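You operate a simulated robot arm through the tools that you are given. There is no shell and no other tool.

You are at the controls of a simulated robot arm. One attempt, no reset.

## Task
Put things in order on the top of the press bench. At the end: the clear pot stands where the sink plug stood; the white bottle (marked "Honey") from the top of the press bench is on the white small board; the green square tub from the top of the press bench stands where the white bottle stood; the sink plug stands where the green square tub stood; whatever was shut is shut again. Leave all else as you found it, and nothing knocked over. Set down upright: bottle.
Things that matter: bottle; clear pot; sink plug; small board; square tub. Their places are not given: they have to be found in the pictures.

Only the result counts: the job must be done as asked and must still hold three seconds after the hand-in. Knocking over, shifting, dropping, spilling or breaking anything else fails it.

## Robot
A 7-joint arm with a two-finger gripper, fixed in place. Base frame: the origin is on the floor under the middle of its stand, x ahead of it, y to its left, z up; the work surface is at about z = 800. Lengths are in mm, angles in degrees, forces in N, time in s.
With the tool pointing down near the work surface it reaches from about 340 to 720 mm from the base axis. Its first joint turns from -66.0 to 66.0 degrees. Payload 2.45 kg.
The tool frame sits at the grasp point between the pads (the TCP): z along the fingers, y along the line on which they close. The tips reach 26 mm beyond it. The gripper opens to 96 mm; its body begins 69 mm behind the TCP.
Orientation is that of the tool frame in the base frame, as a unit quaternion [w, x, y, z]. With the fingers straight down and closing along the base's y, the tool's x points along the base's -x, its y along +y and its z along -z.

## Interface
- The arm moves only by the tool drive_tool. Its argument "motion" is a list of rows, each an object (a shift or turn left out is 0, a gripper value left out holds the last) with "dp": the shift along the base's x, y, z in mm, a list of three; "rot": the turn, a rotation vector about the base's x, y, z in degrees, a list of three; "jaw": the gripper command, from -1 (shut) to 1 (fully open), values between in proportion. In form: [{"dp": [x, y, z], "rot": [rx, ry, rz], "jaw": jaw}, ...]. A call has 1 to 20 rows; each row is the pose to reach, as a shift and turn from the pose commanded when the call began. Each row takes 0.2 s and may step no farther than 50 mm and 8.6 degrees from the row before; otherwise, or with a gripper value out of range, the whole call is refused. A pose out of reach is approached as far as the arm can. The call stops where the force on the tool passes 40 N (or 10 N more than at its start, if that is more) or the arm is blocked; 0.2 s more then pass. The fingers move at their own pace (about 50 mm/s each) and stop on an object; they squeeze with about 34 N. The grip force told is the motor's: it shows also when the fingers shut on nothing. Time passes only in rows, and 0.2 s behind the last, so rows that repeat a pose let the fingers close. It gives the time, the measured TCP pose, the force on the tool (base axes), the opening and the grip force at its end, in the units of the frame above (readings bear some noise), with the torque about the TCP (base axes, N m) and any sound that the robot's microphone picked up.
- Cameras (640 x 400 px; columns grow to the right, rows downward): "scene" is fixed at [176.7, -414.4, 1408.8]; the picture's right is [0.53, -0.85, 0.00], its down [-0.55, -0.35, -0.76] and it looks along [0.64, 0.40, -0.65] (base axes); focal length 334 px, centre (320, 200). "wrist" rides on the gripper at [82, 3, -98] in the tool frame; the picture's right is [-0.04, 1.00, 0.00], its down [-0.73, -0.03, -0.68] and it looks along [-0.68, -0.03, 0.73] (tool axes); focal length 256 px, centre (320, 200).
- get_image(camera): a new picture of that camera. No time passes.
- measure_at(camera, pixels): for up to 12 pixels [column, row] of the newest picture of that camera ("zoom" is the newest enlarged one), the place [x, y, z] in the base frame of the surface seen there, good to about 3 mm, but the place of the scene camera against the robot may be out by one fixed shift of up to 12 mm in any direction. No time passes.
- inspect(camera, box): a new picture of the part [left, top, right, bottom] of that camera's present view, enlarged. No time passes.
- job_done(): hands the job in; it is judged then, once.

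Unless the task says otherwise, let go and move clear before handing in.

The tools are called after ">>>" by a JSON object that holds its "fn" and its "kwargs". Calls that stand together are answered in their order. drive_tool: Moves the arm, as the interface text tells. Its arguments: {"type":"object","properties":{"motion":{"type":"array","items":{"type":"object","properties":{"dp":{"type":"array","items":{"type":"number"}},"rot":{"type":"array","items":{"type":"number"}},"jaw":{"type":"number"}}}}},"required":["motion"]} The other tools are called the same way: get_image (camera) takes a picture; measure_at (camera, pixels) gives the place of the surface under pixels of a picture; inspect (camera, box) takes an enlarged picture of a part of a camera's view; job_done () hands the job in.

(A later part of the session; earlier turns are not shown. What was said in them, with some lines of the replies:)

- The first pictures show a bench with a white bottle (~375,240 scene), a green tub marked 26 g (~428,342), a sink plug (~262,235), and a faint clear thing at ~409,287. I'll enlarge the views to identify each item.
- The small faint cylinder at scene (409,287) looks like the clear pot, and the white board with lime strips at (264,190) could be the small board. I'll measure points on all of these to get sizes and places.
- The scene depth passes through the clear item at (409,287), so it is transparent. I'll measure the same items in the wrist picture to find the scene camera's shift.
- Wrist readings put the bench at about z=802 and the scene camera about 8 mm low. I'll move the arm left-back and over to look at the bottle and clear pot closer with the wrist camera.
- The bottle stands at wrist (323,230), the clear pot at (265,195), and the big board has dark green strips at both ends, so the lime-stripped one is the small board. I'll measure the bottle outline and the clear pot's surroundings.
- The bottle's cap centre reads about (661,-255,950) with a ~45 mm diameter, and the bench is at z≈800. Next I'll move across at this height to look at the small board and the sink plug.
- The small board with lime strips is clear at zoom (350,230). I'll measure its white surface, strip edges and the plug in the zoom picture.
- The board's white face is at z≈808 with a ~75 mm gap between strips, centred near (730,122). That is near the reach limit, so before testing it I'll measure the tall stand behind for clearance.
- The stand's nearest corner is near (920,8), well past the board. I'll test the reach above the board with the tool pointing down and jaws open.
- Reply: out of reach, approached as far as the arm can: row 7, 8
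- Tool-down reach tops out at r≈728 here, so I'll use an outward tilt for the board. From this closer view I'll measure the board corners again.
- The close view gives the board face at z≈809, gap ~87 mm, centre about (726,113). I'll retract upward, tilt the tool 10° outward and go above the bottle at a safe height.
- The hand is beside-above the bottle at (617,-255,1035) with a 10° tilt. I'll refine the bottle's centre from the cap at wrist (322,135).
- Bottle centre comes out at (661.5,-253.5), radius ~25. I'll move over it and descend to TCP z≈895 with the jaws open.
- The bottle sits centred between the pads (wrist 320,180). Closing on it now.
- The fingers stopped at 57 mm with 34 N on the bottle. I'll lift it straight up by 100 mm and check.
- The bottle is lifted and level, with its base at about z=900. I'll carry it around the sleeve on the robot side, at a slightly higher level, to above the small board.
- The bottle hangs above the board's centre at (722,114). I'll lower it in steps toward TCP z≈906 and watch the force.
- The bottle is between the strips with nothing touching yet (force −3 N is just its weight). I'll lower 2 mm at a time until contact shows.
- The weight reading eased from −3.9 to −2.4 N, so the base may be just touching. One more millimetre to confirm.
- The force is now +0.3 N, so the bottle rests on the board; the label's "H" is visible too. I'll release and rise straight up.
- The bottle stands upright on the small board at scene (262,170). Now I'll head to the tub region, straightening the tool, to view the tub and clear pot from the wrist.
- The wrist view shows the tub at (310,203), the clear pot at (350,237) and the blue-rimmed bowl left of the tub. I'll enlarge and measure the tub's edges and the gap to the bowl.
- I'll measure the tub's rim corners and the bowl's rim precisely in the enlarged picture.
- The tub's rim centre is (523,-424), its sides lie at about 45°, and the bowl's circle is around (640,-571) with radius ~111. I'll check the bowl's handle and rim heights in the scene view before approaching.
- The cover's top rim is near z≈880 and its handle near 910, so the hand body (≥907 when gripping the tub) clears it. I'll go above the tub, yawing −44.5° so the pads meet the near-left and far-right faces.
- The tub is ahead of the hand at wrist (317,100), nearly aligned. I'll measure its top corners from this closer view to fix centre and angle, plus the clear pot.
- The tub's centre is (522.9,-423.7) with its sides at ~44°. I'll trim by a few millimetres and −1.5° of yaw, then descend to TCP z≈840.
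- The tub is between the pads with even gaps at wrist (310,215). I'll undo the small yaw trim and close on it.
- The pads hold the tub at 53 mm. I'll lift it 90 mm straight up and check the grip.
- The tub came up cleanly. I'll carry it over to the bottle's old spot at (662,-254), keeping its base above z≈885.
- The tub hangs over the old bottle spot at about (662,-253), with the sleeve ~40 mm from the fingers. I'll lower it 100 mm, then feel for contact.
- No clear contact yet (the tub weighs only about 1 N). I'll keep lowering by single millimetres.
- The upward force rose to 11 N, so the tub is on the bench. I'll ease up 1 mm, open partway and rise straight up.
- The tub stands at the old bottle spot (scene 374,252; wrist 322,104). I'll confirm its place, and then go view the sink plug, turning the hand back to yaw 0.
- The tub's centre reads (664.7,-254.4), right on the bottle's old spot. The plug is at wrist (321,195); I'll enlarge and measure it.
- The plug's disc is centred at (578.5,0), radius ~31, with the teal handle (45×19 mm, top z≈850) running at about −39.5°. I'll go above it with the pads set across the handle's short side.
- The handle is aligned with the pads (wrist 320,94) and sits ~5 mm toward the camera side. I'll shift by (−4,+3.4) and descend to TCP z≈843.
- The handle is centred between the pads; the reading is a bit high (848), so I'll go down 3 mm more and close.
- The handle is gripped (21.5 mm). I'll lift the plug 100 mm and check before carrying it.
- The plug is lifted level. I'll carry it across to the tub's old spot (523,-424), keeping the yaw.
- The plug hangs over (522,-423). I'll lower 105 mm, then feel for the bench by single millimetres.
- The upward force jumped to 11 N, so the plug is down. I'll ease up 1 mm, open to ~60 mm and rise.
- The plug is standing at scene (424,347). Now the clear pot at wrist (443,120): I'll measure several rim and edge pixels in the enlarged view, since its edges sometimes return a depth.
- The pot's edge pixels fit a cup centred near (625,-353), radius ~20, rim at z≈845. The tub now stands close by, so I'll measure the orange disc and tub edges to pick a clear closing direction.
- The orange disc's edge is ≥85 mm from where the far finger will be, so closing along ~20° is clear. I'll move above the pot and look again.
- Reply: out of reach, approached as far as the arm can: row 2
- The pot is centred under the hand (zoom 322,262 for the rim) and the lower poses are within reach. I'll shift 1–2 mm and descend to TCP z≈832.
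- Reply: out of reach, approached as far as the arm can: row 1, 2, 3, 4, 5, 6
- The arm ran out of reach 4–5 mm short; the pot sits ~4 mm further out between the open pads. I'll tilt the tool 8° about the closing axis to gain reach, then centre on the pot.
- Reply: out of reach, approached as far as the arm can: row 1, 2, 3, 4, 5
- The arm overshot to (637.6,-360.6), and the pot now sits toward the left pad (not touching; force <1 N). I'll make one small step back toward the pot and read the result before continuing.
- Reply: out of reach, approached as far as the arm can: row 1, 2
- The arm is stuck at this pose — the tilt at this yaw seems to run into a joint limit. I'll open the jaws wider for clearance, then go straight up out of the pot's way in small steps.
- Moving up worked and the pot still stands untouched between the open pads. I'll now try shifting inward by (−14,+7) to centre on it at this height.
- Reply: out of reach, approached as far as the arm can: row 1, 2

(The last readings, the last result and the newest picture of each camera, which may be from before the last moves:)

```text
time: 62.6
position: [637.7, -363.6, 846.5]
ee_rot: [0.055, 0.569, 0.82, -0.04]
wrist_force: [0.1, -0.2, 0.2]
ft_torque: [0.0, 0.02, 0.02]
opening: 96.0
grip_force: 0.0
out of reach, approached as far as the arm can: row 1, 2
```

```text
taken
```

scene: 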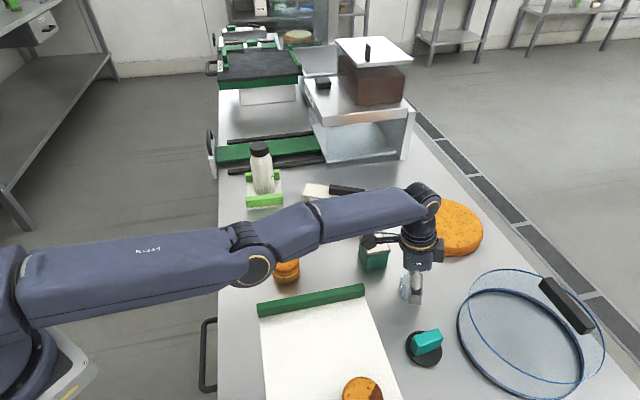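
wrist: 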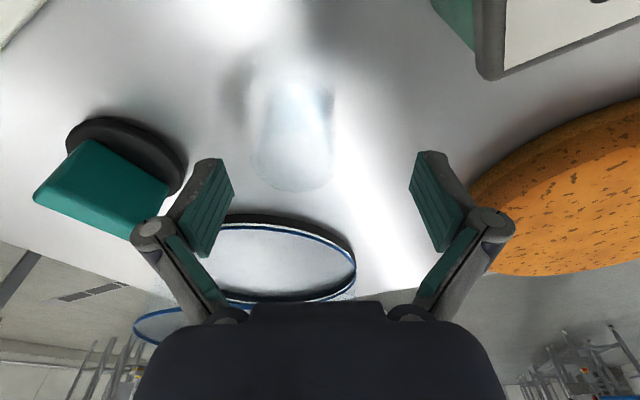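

Inward motion is blocked in this wrist posture, so I'll abandon it: go straight up clear of the pot, then undo the tilt and pull back a little.

>>> {"fn": "drive_tool", "kwargs": {"motion": [{"dp": [0, 0, 15]}, {"dp": [0, 0, 40]}, {"dp": [0, 0, 70]}, {"dp": [0, 0, 100]}]}}

>>> {"fn": "get_image", "kwargs": {"camera": "scene"}}

>>> {"fn": "get_image", "kwargs": {"camera": "wrist"}}

```text
time: 63.6
position: [639.9, -363.4, 946.4]
ee_rot: [0.056, 0.568, 0.82, -0.04]
wrist_force: [0.7, 0.8, 0.5]
ft_torque: [-0.03, -0.01, 0.01]
opening: 95.9
grip_force: 0.1
out of reach, approached as far as the arm can: row 3
```

```text
taken
```

scene: 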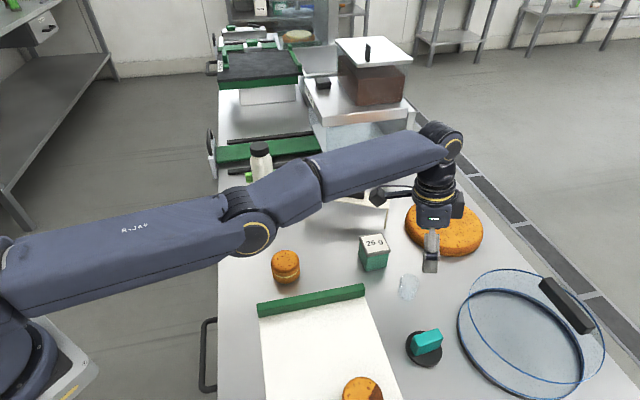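

```text
taken
```

wrist: 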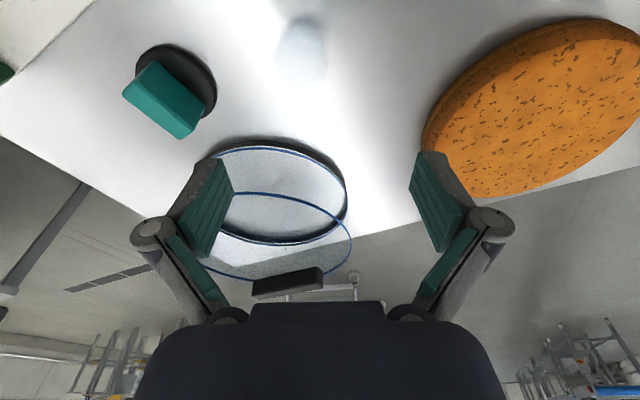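

The pot is still standing at its spot (scene 409,287). Now I'll undo the tilt, pull back and turn the hand to about 55° closing direction, with the jaw narrowed.

>>> {"fn": "drive_tool", "kwargs": {"motion": [{"dp": [-20, 10, 10], "rot": [3.76, 1.37, 0], "jaw": 0.3}, {"dp": [-50, 25, 20], "rot": [7.5, 2.75, 0], "jaw": 0.3}, {"dp": [-80, 40, 30], "rot": [7.5, 2.75, 0], "jaw": 0.3}, {"dp": [-80, 40, 30], "rot": [7.5, 2.75, 0], "jaw": 0.3}]}}

>>> {"fn": "drive_tool", "kwargs": {"motion": [{"rot": [0, 0, 7], "jaw": 0.3}, {"rot": [0, 0, 14], "jaw": 0.3}, {"rot": [0, 0, 21], "jaw": 0.3}, {"rot": [0, 0, 28], "jaw": 0.3}, {"rot": [0, 0, 34.6], "jaw": 0.3}, {"rot": [0, 0, 34.6], "jaw": 0.3}]}}

>>> {"fn": "get_image", "kwargs": {"camera": "wrist"}}

```text
time: 64.6
position: [613.7, -356.9, 974.1]
ee_rot: [0.0, 0.57, 0.822, 0.001]
wrist_force: [0.0, 0.5, -0.1]
ft_torque: [0.0, 0.0, 0.0]
opening: 62.4
grip_force: 0.0
out of reach, approached as far as the arm can: row 1, 2, 3, 4
```

```text
time: 66.0
position: [615.7, -356.4, 975.0]
ee_rot: [0.0, 0.299, 0.954, 0.0]
wrist_force: [-0.3, 0.5, 0.2]
ft_torque: [0.02, 0.01, 0.02]
opening: 62.5
grip_force: 0.2
```

```text
taken
```

wrist: 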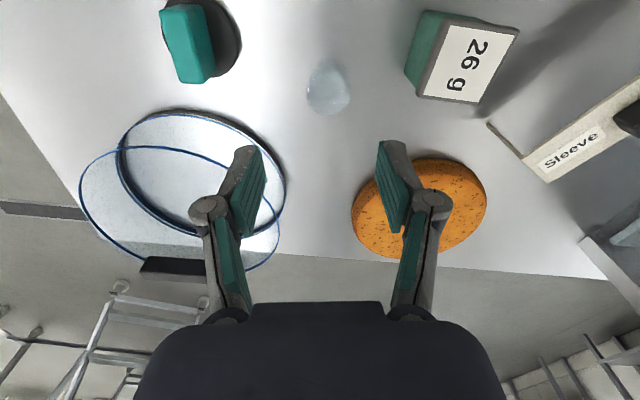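

The inward part of that move was not carried out (r stayed ≈711), though the tilt and yaw were. I'll test a small inward move in this new posture.

>>> {"fn": "drive_tool", "kwargs": {"motion": [{"dp": [-9, 5, 0], "jaw": 0.3}, {"dp": [-18, 10, 0], "jaw": 0.3}, {"dp": [-18, 10, 0], "jaw": 0.3}]}}

```text
time: 66.8
position: [614.1, -356.8, 978.1]
ee_rot: [-0.001, 0.299, 0.954, 0.0]
wrist_force: [-0.4, 0.0, -0.4]
ft_torque: [0.0, 0.01, -0.01]
opening: 62.5
grip_force: 0.0
out of reach, approached as far as the arm can: row 1, 2, 3
```

Still stuck inward at this height. I'll try rising while moving sideways toward +y, which should unfold the arm differently.

>>> {"fn": "drive_tool", "kwargs": {"motion": [{"dp": [0, 0, 20], "jaw": 0.3}, {"dp": [0, 0, 40], "jaw": 0.3}, {"dp": [0, 0, 60], "jaw": 0.3}]}}

>>> {"fn": "get_image", "kwargs": {"camera": "scene"}}

```text
time: 67.6
position: [607.4, -354.5, 1036.5]
ee_rot: [-0.001, 0.3, 0.954, 0.0]
wrist_force: [-0.4, -0.1, -0.3]
ft_torque: [0.01, 0.03, 0.01]
opening: 62.7
grip_force: 0.2
out of reach, approached as far as the arm can: row 3
```

```text
taken
```

scene: 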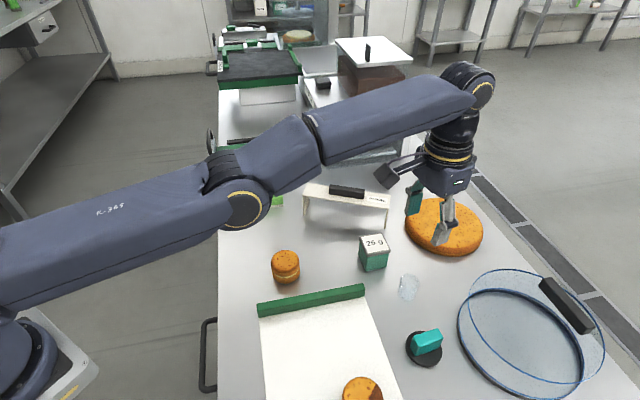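

The scene shows the arm almost straight, so radial motion is at a singularity. I'll try lowering while asking inward, which should bend the elbow; below me only the pot (z≤845) and disc lie, well under the fingertips.

>>> {"fn": "drive_tool", "kwargs": {"motion": [{"dp": [-10, 6, -15], "jaw": 0.3}, {"dp": [-20, 12, -30], "jaw": 0.3}, {"dp": [-30, 18, -45], "jaw": 0.3}, {"dp": [-40, 24, -60], "jaw": 0.3}]}}

```text
time: 68.6
position: [610.3, -359.4, 992.7]
ee_rot: [-0.001, 0.3, 0.954, 0.0]
wrist_force: [-0.8, -0.1, 0.1]
ft_torque: [-0.02, 0.01, 0.04]
opening: 62.5
grip_force: 0.1
out of reach, approached as far as the arm can: row 1, 2, 3, 4
```

The arm slid along the same shell again. I'll look at the arm's posture and try a pure sideways move toward +y, which the first joint can do alone.

>>> {"fn": "drive_tool", "kwargs": {"motion": [{"dp": [10, 18, 0], "jaw": 0.3}, {"dp": [20, 38, 0], "jaw": 0.3}, {"dp": [29, 58, 0], "jaw": 0.3}]}}

>>> {"fn": "get_image", "kwargs": {"camera": "scene"}}

```text
time: 69.4
position: [646.6, -303.0, 993.1]
ee_rot: [0.0, 0.299, 0.954, 0.0]
wrist_force: [0.4, 0.8, 0.3]
ft_torque: [-0.01, 0.02, 0.03]
opening: 62.4
grip_force: 0.1
out of reach, approached as far as the arm can: row 2, 3
```

```text
taken
```

scene: 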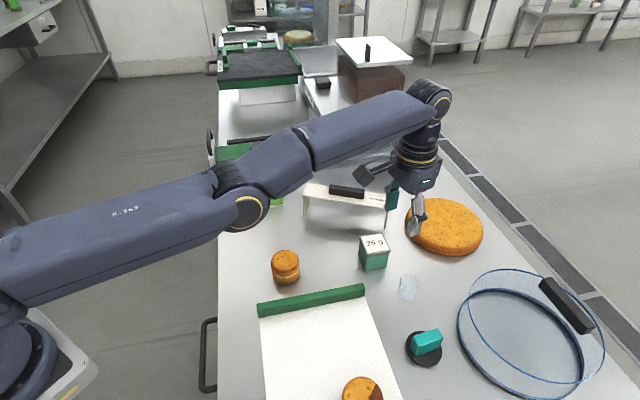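

It moved sideways but still refuses to come in. I'll measure points along the arm in the scene picture to see how the elbow is bent.

>>> {"fn": "measure_at", "kwargs": {"camera": "scene", "pixels": [[20, 270], [60, 240], [120, 210], [180, 195], [230, 180], [247, 210], [280, 160], [310, 145], [350, 125], [400, 105], [430, 95], [415, 150]]}}

```text
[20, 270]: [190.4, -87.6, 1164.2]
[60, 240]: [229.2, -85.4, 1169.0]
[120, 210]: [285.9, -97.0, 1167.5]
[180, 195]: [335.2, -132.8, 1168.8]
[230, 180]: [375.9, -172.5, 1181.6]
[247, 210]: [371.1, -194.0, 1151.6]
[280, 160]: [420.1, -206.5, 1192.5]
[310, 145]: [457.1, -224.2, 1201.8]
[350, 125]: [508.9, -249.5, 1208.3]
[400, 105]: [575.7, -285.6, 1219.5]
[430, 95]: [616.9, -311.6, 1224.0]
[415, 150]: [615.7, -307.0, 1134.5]
```

The measurements show the upper arm level and the forearm rising (elbow has flipped below the straight line), which blocks inward motion. I'll first stretch out straight, then lower, so the elbow should flex the proper way.

>>> {"fn": "drive_tool", "kwargs": {"motion": [{"dp": [20, -10, 0], "jaw": 0.3}, {"dp": [40, -19, 0], "jaw": 0.3}]}}

>>> {"fn": "drive_tool", "kwargs": {"motion": [{"dp": [0, 0, -20], "jaw": 0.3}, {"dp": [-3, 1, -40], "jaw": 0.3}, {"dp": [-8, 4, -55], "jaw": 0.3}]}}

>>> {"fn": "get_image", "kwargs": {"camera": "scene"}}

```text
time: 70.0
position: [649.4, -300.9, 990.7]
ee_rot: [0.001, 0.3, 0.954, 0.0]
wrist_force: [0.0, 0.0, 0.5]
ft_torque: [-0.02, 0.0, 0.02]
opening: 62.5
grip_force: 0.1
out of reach, approached as far as the arm can: row 1, 2
```

```text
time: 70.8
position: [640.6, -296.6, 935.3]
ee_rot: [0.001, 0.299, 0.954, 0.0]
wrist_force: [-0.6, -0.1, 0.6]
ft_torque: [0.0, -0.03, 0.0]
opening: 62.4
grip_force: 0.1
```

```text
taken
```

scene: 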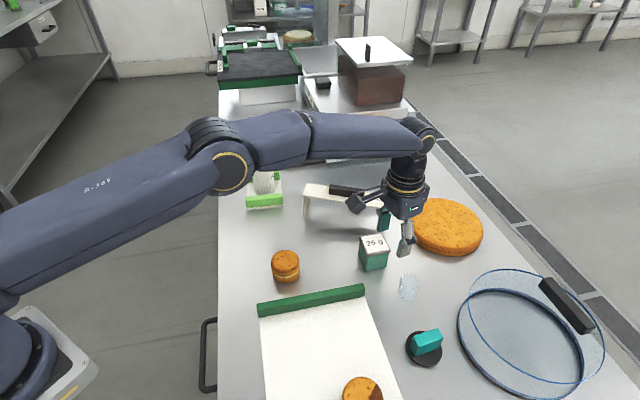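

The elbow is back up (scene 225,165) and the arm moves freely again at (640.6,-296.6,935). I'll come inward to a comfortable spot and tilt the tool 15° outward about the closing axis there.

>>> {"fn": "drive_tool", "kwargs": {"motion": [{"dp": [-25, -5, 5], "jaw": 0.3}, {"dp": [-55, -12, 20], "jaw": 0.3}, {"dp": [-90, -20, 35], "jaw": 0.3}, {"dp": [-90, -20, 35], "rot": [-2.9, -4.1, 0], "jaw": 0.3}, {"dp": [-90, -20, 35], "rot": [-5.7, -8.2, 0], "jaw": 0.3}, {"dp": [-90, -20, 35], "rot": [-8.6, -12.3, 0], "jaw": 0.3}, {"dp": [-90, -20, 35], "rot": [-8.6, -12.3, 0], "jaw": 0.3}]}}

>>> {"fn": "get_image", "kwargs": {"camera": "wrist"}}

>>> {"fn": "get_image", "kwargs": {"camera": "scene"}}

```text
time: 72.4
position: [549.0, -318.3, 970.9]
ee_rot: [0.125, 0.298, 0.946, -0.04]
wrist_force: [0.2, -0.1, 0.0]
ft_torque: [-0.02, 0.0, 0.01]
opening: 62.7
grip_force: 0.1
```

```text
taken
```

wrist: 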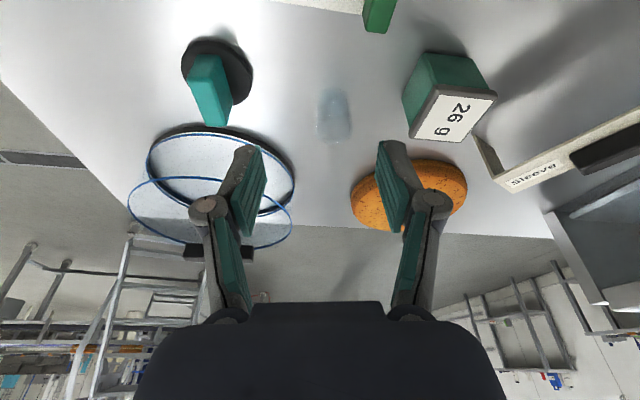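

```text
taken
```

scene: 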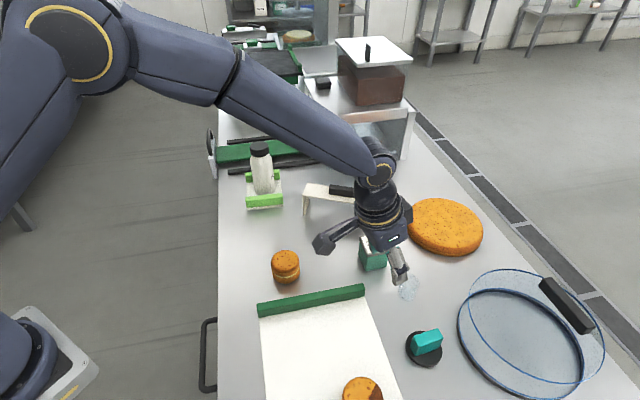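

All objects are in place and the posture is comfortable. I'll move over the pot at (622.5,-353) at z≈905 and check alignment there.

>>> {"fn": "drive_tool", "kwargs": {"motion": [{"dp": [20, -9, -15], "jaw": 0.3}, {"dp": [45, -21, -35], "jaw": 0.3}, {"dp": [65, -31, -55], "jaw": 0.3}, {"dp": [73, -35, -66], "jaw": 0.3}, {"dp": [73, -35, -66], "jaw": 0.3}]}}

>>> {"fn": "get_image", "kwargs": {"camera": "wrist"}}

>>> {"fn": "inspect", "kwargs": {"camera": "wrist", "box": [220, 60, 420, 220]}}

>>> {"fn": "get_image", "kwargs": {"camera": "scene"}}

```text
time: 73.6
position: [623.9, -350.2, 904.5]
ee_rot: [0.125, 0.298, 0.946, -0.039]
wrist_force: [0.0, -0.4, -0.5]
ft_torque: [0.0, -0.02, 0.03]
opening: 62.5
grip_force: 0.0
```

```text
taken
```

wrist: 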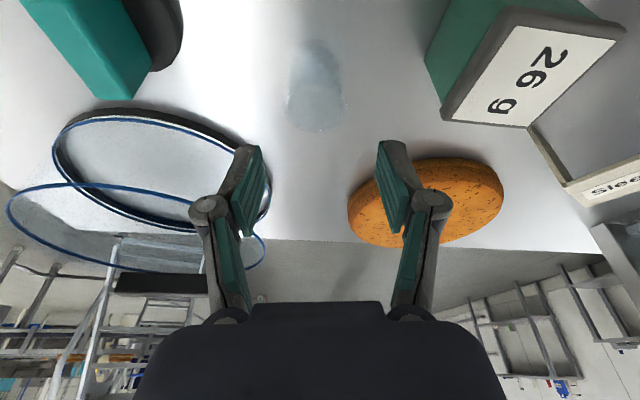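

```text
2.50 times, centred on (320, 140) of wrist
```

zoom: 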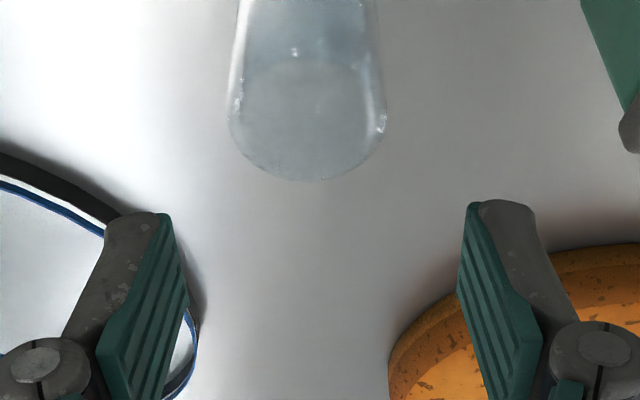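

```text
taken
```

scene: 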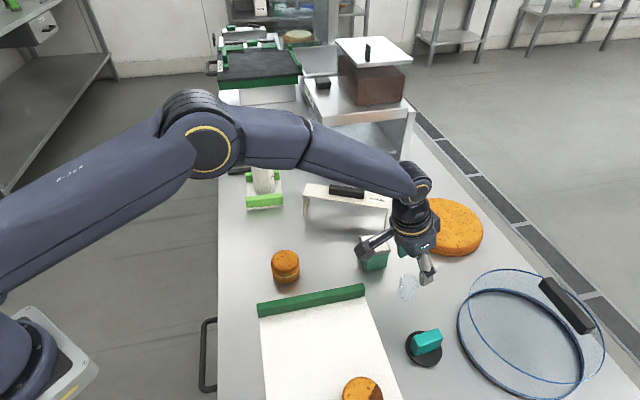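

The pot's rim centre appears at wrist (315,107), about 2.8 mm toward the left pad. I'll correct by (−1.6,−2.3), narrow the jaw to ~56 mm and descend in steps to z≈833.

>>> {"fn": "drive_tool", "kwargs": {"motion": [{"dp": [-1.6, -2.3, 0], "jaw": 0.18}, {"dp": [-1.6, -2.3, -15], "jaw": 0.18}, {"dp": [-1.6, -2.3, -30], "jaw": 0.18}, {"dp": [-1.6, -2.3, -30], "jaw": 0.18}]}}

>>> {"fn": "inspect", "kwargs": {"camera": "wrist", "box": [220, 80, 420, 240]}}

```text
time: 74.6
position: [620.6, -353.7, 874.9]
ee_rot: [0.125, 0.297, 0.946, -0.038]
wrist_force: [-0.3, -0.2, -0.3]
ft_torque: [-0.03, 0.01, -0.01]
opening: 56.9
grip_force: 0.0
```

```text
2.50 times, centred on (320, 160) of wrist
```

zoom: 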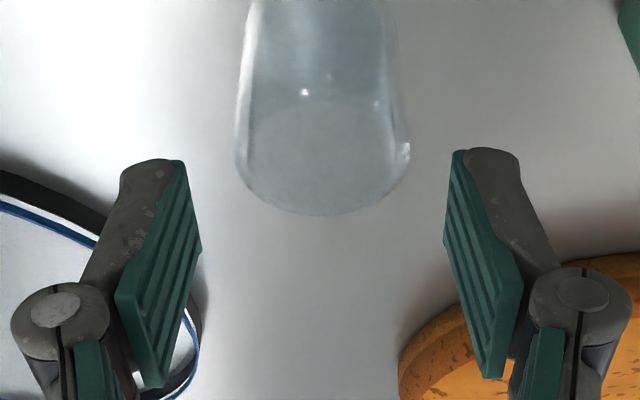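

The pot is now centred between the pads to within a millimetre. Descending the last ~42 mm.

>>> {"fn": "drive_tool", "kwargs": {"motion": [{"dp": [0.3, 0.4, -15], "jaw": 0.18}, {"dp": [0.3, 0.4, -30], "jaw": 0.18}, {"dp": [0.3, 0.4, -41], "jaw": 0.18}, {"dp": [0.3, 0.4, -41], "jaw": 0.18}]}}

>>> {"fn": "inspect", "kwargs": {"camera": "wrist", "box": [220, 100, 420, 260]}}

>>> {"fn": "get_image", "kwargs": {"camera": "wrist"}}

>>> {"fn": "inspect", "kwargs": {"camera": "scene", "box": [320, 180, 480, 320]}}

```text
time: 75.6
position: [622.6, -354.0, 833.0]
ee_rot: [0.125, 0.297, 0.946, -0.038]
wrist_force: [-0.4, -0.4, 0.1]
ft_torque: [0.02, 0.05, -0.01]
opening: 56.6
grip_force: 0.0
```

```text
2.50 times, centred on (320, 180) of wrist
```

zoom: 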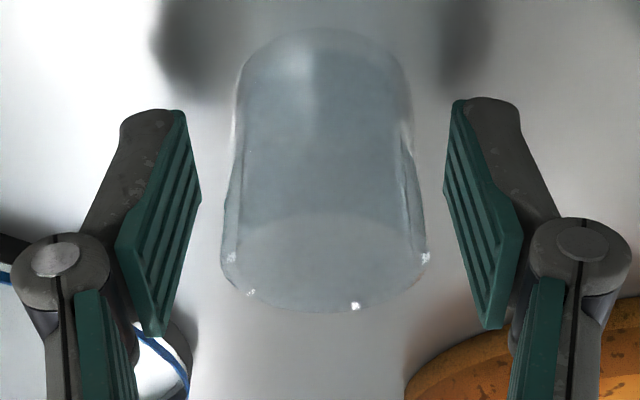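

```text
taken
```

wrist: 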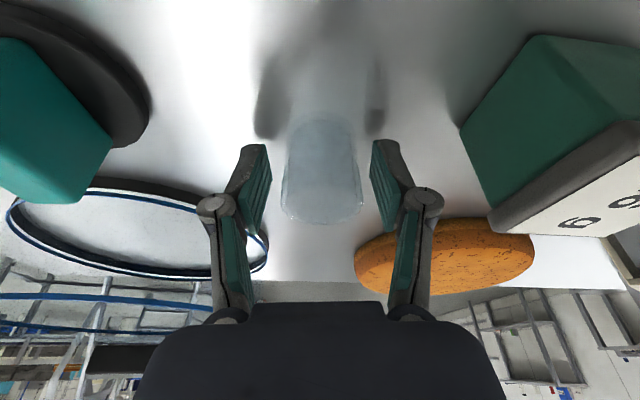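

```text
2.86 times, centred on (400, 250) of scene
```

zoom: 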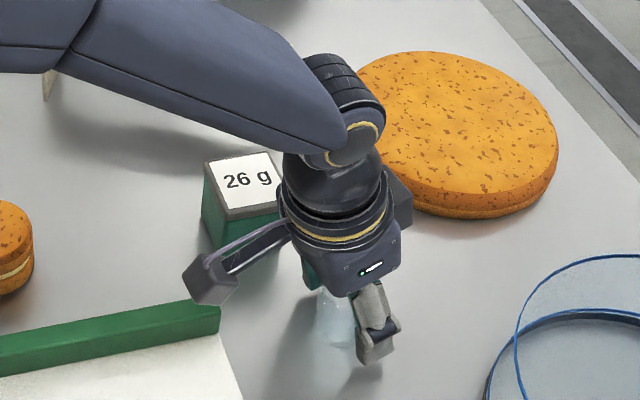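

The pot (≈38 mm wide) is centred between the pads. I'll close gently toward a 33 mm command first and see the grip force.

>>> {"fn": "drive_tool", "kwargs": {"motion": [{"jaw": 0}, {"jaw": -0.15}, {"jaw": -0.3}, {"jaw": -0.3}, {"jaw": -0.3}, {"jaw": -0.3}]}}

>>> {"fn": "inspect", "kwargs": {"camera": "wrist", "box": [220, 100, 420, 260]}}

```text
time: 77.0
position: [622.2, -353.5, 834.1]
ee_rot: [0.125, 0.299, 0.945, -0.039]
wrist_force: [0.6, 0.2, 0.7]
ft_torque: [0.01, 0.03, 0.0]
opening: 37.3
grip_force: 33.7
```

```text
2.50 times, centred on (320, 180) of wrist
```

zoom: 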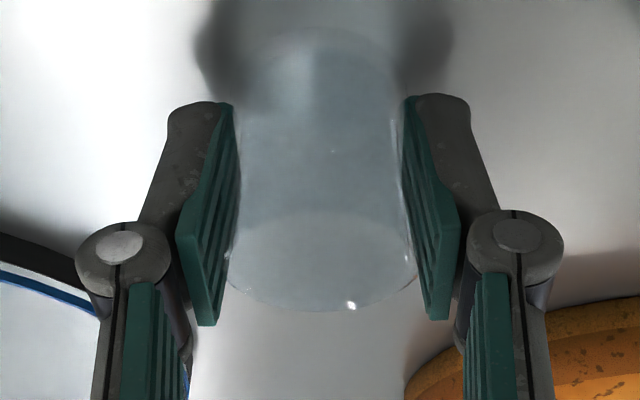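

The pads stopped at 37.3 mm on the pot with the usual 34 N and no sound of cracking. I'll lift it straight up ~65 mm.

>>> {"fn": "drive_tool", "kwargs": {"motion": [{"dp": [0, 0, 5], "jaw": -0.3}, {"dp": [0, 0, 15], "jaw": -0.3}, {"dp": [0, 0, 30], "jaw": -0.3}, {"dp": [0, 0, 50], "jaw": -0.3}, {"dp": [0, 0, 68], "jaw": -0.3}, {"dp": [0, 0, 68], "jaw": -0.3}]}}

>>> {"fn": "get_image", "kwargs": {"camera": "wrist"}}

>>> {"fn": "get_image", "kwargs": {"camera": "scene"}}

```text
time: 78.4
position: [621.2, -354.1, 901.1]
ee_rot: [0.124, 0.297, 0.946, -0.039]
wrist_force: [-0.8, -0.3, -0.7]
ft_torque: [0.01, 0.0, -0.01]
opening: 37.4
grip_force: 33.5
```

```text
taken
```

wrist: 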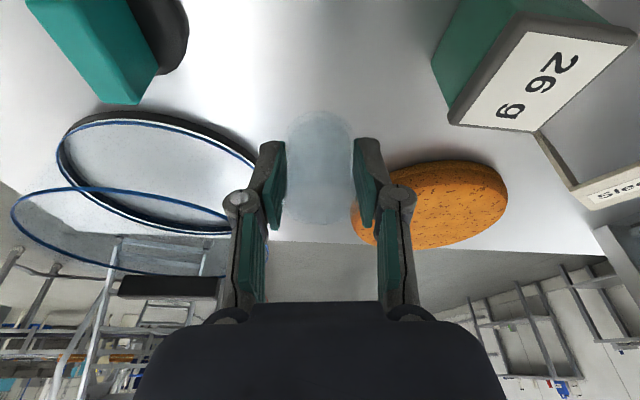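

```text
taken
```

scene: 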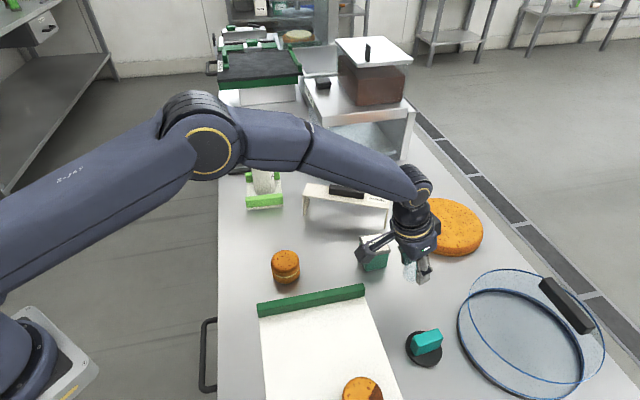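

The pot hangs level between the pads. I'll take it inward first, then across to the plug's old spot (578.5,0), at a safe height over the biscuit.

>>> {"fn": "drive_tool", "kwargs": {"motion": [{"dp": [-28, 18, 14], "jaw": -0.3}, {"dp": [-56, 40, 24], "jaw": -0.3}, {"dp": [-75, 80, 26], "jaw": -0.3}, {"dp": [-80, 125, 26], "jaw": -0.3}, {"dp": [-80, 170, 26], "jaw": -0.3}, {"dp": [-78, 215, 26], "jaw": -0.3}, {"dp": [-70, 260, 26], "jaw": -0.3}, {"dp": [-60, 303, 26], "jaw": -0.3}, {"dp": [-50, 338, 26], "jaw": -0.3}, {"dp": [-43.5, 354, 26], "jaw": -0.3}, {"dp": [-43.5, 354, 26], "jaw": -0.3}, {"dp": [-43.5, 354, 26], "jaw": -0.3}]}}

>>> {"fn": "get_image", "kwargs": {"camera": "wrist"}}

>>> {"fn": "get_image", "kwargs": {"camera": "scene"}}

```text
time: 81.0
position: [576.2, -2.7, 929.9]
ee_rot: [0.124, 0.297, 0.946, -0.039]
wrist_force: [0.4, -0.1, -0.2]
ft_torque: [0.01, 0.0, 0.02]
opening: 37.1
grip_force: 33.7
```

```text
taken
```

wrist: 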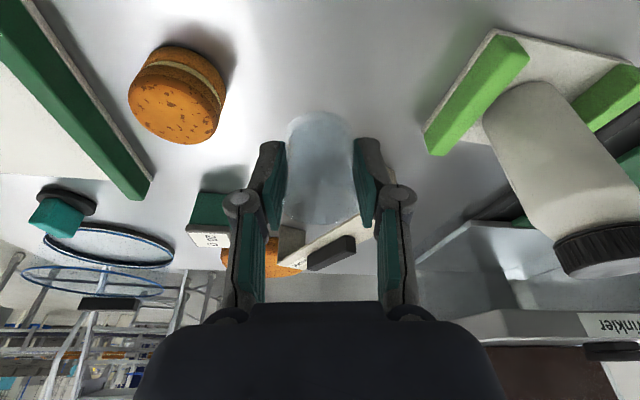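

```text
taken
```

scene: 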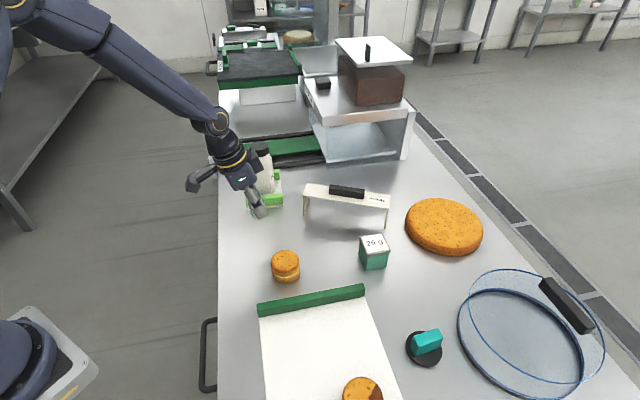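

The pot is over the plug's old spot at about (578,-1). I'll lower 90 mm and then feel for the bench.

>>> {"fn": "drive_tool", "kwargs": {"motion": [{"dp": [1, 1, -30], "jaw": -0.3}, {"dp": [1, 1, -60], "jaw": -0.3}, {"dp": [1, 1, -82], "jaw": -0.3}, {"dp": [1, 1, -91], "jaw": -0.3}, {"dp": [1, 1, -91], "jaw": -0.3}]}}

>>> {"fn": "drive_tool", "kwargs": {"motion": [{"dp": [0, 0, -1.5], "jaw": -0.3}, {"dp": [0, 0, -1.5], "jaw": -0.3}]}}

>>> {"fn": "drive_tool", "kwargs": {"motion": [{"dp": [0, 0, -1], "jaw": -0.3}, {"dp": [0, 0, -1], "jaw": -0.3}]}}

>>> {"fn": "get_image", "kwargs": {"camera": "wrist"}}

```text
time: 82.2
position: [579.4, 3.5, 837.5]
ee_rot: [0.124, 0.297, 0.946, -0.04]
wrist_force: [-1.1, 0.9, -0.7]
ft_torque: [0.02, 0.03, 0.03]
opening: 37.2
grip_force: 34.2
```

```text
time: 82.8
position: [578.1, 2.2, 835.2]
ee_rot: [0.125, 0.298, 0.946, -0.04]
wrist_force: [0.1, 0.9, -1.1]
ft_torque: [0.0, -0.01, 0.0]
opening: 37.4
grip_force: 33.9
```

```text
time: 83.4
position: [576.7, 0.3, 835.6]
ee_rot: [0.124, 0.298, 0.946, -0.04]
wrist_force: [-0.1, -0.6, 0.2]
ft_torque: [0.0, 0.04, 0.02]
opening: 37.2
grip_force: 33.3
```

```text
taken
```

wrist: 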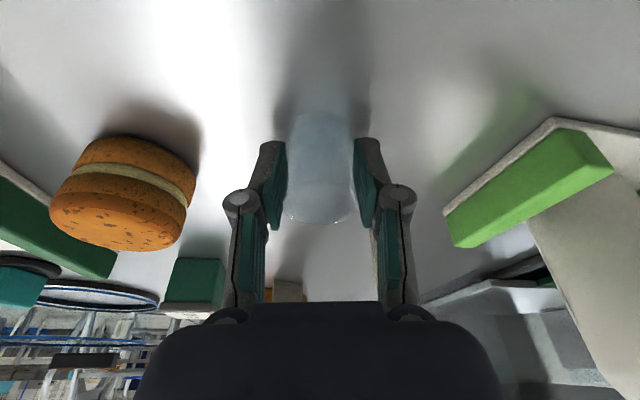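

No clear contact yet; I'll keep lowering by single millimetres and watch the vertical force.

>>> {"fn": "drive_tool", "kwargs": {"motion": [{"dp": [0, 0, -1], "jaw": -0.3}, {"dp": [0, 0, -1], "jaw": -0.3}]}}

>>> {"fn": "drive_tool", "kwargs": {"motion": [{"dp": [0, 0, -0.8], "jaw": -0.3}, {"dp": [0, 0, -0.8], "jaw": -0.3}]}}

```text
time: 84.0
position: [578.2, 0.1, 834.6]
ee_rot: [0.125, 0.297, 0.946, -0.039]
wrist_force: [-0.4, 1.1, -0.4]
ft_torque: [-0.01, 0.01, 0.0]
opening: 37.0
grip_force: 33.8
```

```text
time: 84.6
position: [576.9, 0.1, 833.5]
ee_rot: [0.125, 0.297, 0.946, -0.039]
wrist_force: [-3.9, -1.1, 16.3]
ft_torque: [-0.04, 0.16, 0.0]
opening: 37.2
grip_force: 34.1
```

Contact is clear (16 N up). I'll ease up 0.8 mm, open gently to ~57 mm and rise straight up.

>>> {"fn": "drive_tool", "kwargs": {"motion": [{"dp": [0, 0, 0.8], "jaw": -0.3}, {"dp": [0, 0, 0.8], "jaw": -0.15}, {"dp": [0, 0, 0.8], "jaw": 0.1}, {"dp": [0, 0, 0.8], "jaw": 0.25}, {"dp": [0, 0, 0.8], "jaw": 0.25}, {"dp": [0, 0, 10], "jaw": 0.25}, {"dp": [0, 0, 30], "jaw": 0.25}, {"dp": [0, 0, 65], "jaw": 0.25}, {"dp": [0, 0, 105], "jaw": 0.25}, {"dp": [0, 0, 130], "jaw": 0.25}, {"dp": [0, 0, 130], "jaw": 0.25}]}}

>>> {"fn": "get_image", "kwargs": {"camera": "wrist"}}

>>> {"fn": "get_image", "kwargs": {"camera": "scene"}}

```text
time: 87.0
position: [575.7, -1.5, 964.0]
ee_rot: [0.125, 0.298, 0.946, -0.039]
wrist_force: [-0.3, -0.4, 0.1]
ft_torque: [0.04, -0.03, 0.0]
opening: 60.0
grip_force: 0.0
```

```text
taken
```

wrist: 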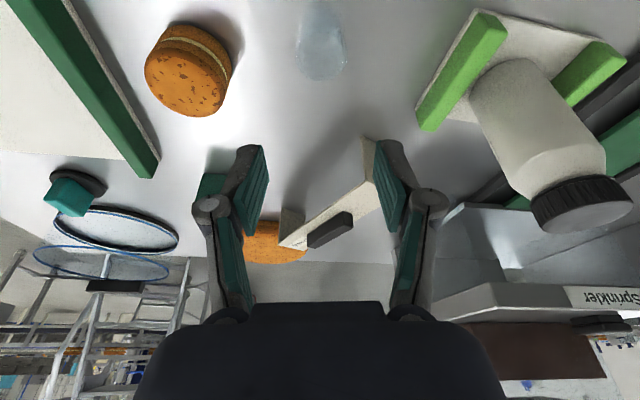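

```text
taken
```

scene: 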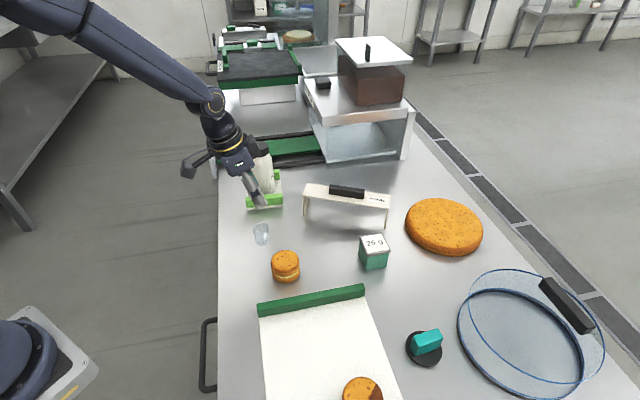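

The clear pot stands at the plug's old spot (scene 261,233). I'll withdraw up and back toward the start pose, straightening the tool, for a final check.

>>> {"fn": "drive_tool", "kwargs": {"motion": [{"dp": [-10, 0, 40], "jaw": 0.25}, {"dp": [-30, -10, 80], "jaw": 0.25}, {"dp": [-50, -20, 120], "rot": [2.9, 4.1, 0], "jaw": 0.6}, {"dp": [-70, -35, 150], "rot": [5.7, 8.2, 0], "jaw": 1}, {"dp": [-85, -50, 180], "rot": [8.6, 12.3, 0], "jaw": 1}, {"dp": [-90, -60, 190], "rot": [8.6, 12.3, 0], "jaw": 1}, {"dp": [-90, -60, 190], "rot": [8.6, 12.3, 0], "jaw": 1}]}}

>>> {"fn": "drive_tool", "kwargs": {"motion": [{"rot": [0, 0, 7]}, {"rot": [0, 0, 14]}, {"rot": [0, 0, 21]}, {"rot": [0, 0, 28]}, {"rot": [0, 0, 35]}, {"rot": [0, 0, 35]}]}}

>>> {"fn": "get_image", "kwargs": {"camera": "wrist"}}

>>> {"fn": "get_image", "kwargs": {"camera": "scene"}}

>>> {"fn": "inspect", "kwargs": {"camera": "scene", "box": [200, 130, 460, 300]}}

```text
time: 88.6
position: [488.2, -59.9, 1153.0]
ee_rot: [0.0, 0.299, 0.954, 0.0]
wrist_force: [0.6, 0.1, -0.1]
ft_torque: [-0.01, -0.04, -0.01]
opening: 95.8
grip_force: 0.1
```

```text
time: 90.0
position: [489.5, -60.2, 1151.8]
ee_rot: [0.0, -0.002, 1.0, 0.0]
wrist_force: [-0.5, -0.5, -0.5]
ft_torque: [0.0, -0.02, 0.01]
opening: 96.0
grip_force: 0.0
```

```text
taken
```

wrist: 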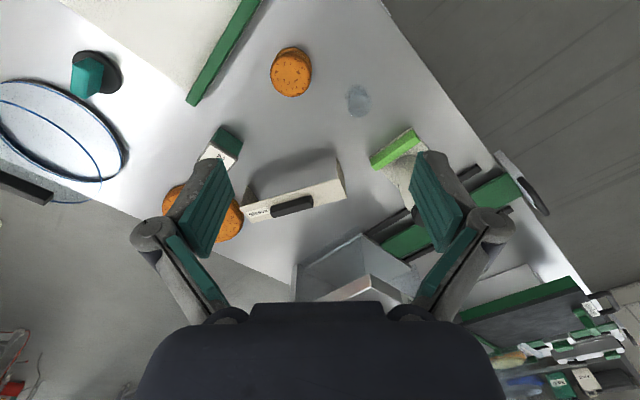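

```text
taken
```

scene: 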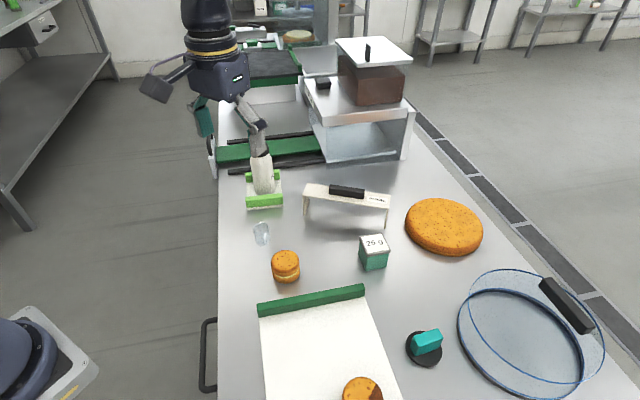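

```text
2.35 times, centred on (330, 215) of scene
```

zoom: 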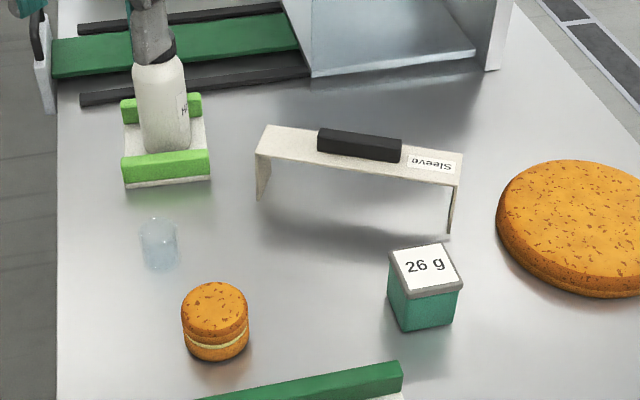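

The final pictures show everything in order. The bottle is upright on the small board (scene 262,175), the tub is on the bottle's old spot (374,252), the plug is on the tub's old spot (424,347), and the clear pot is on the plug's old spot (261,233). Everything else looks unmoved, nothing was opened, and the hand is clear, so I'm handing in.

>>> {"fn": "job_done", "kwargs": {}}

```text
The job is handed in.
```

I moved all four items to where you asked, and nothing was knocked over. I handed the job in with the gripper empty and the arm clear of the bench. I don't have the judging result.

| Item | Where it ended up | How it checked out |
|---|---|---|
| White bottle | On the small white board, between the lime strips | Standing upright; only the "H" of its label was visible in the pictures |
| Green square tub | Where the bottle stood | Measured within about 3 mm of the old spot |
| Sink plug | Where the tub stood | Measured within about 3 mm of the old spot |
| Clear pot | Where the plug stood | Arm's position at release was within about 2 mm; standing in the final pictures |

I took the board with lime strips to be the "small board", because the other white board on the bench is much larger.

On the first try at the pot, the arm ran out of reach and its elbow bent the wrong way. I backed off without touching anything and picked the pot up with the tool tilted.

I opened nothing, so nothing needed shutting. In the final pictures the other items on the bench look to be where they started.
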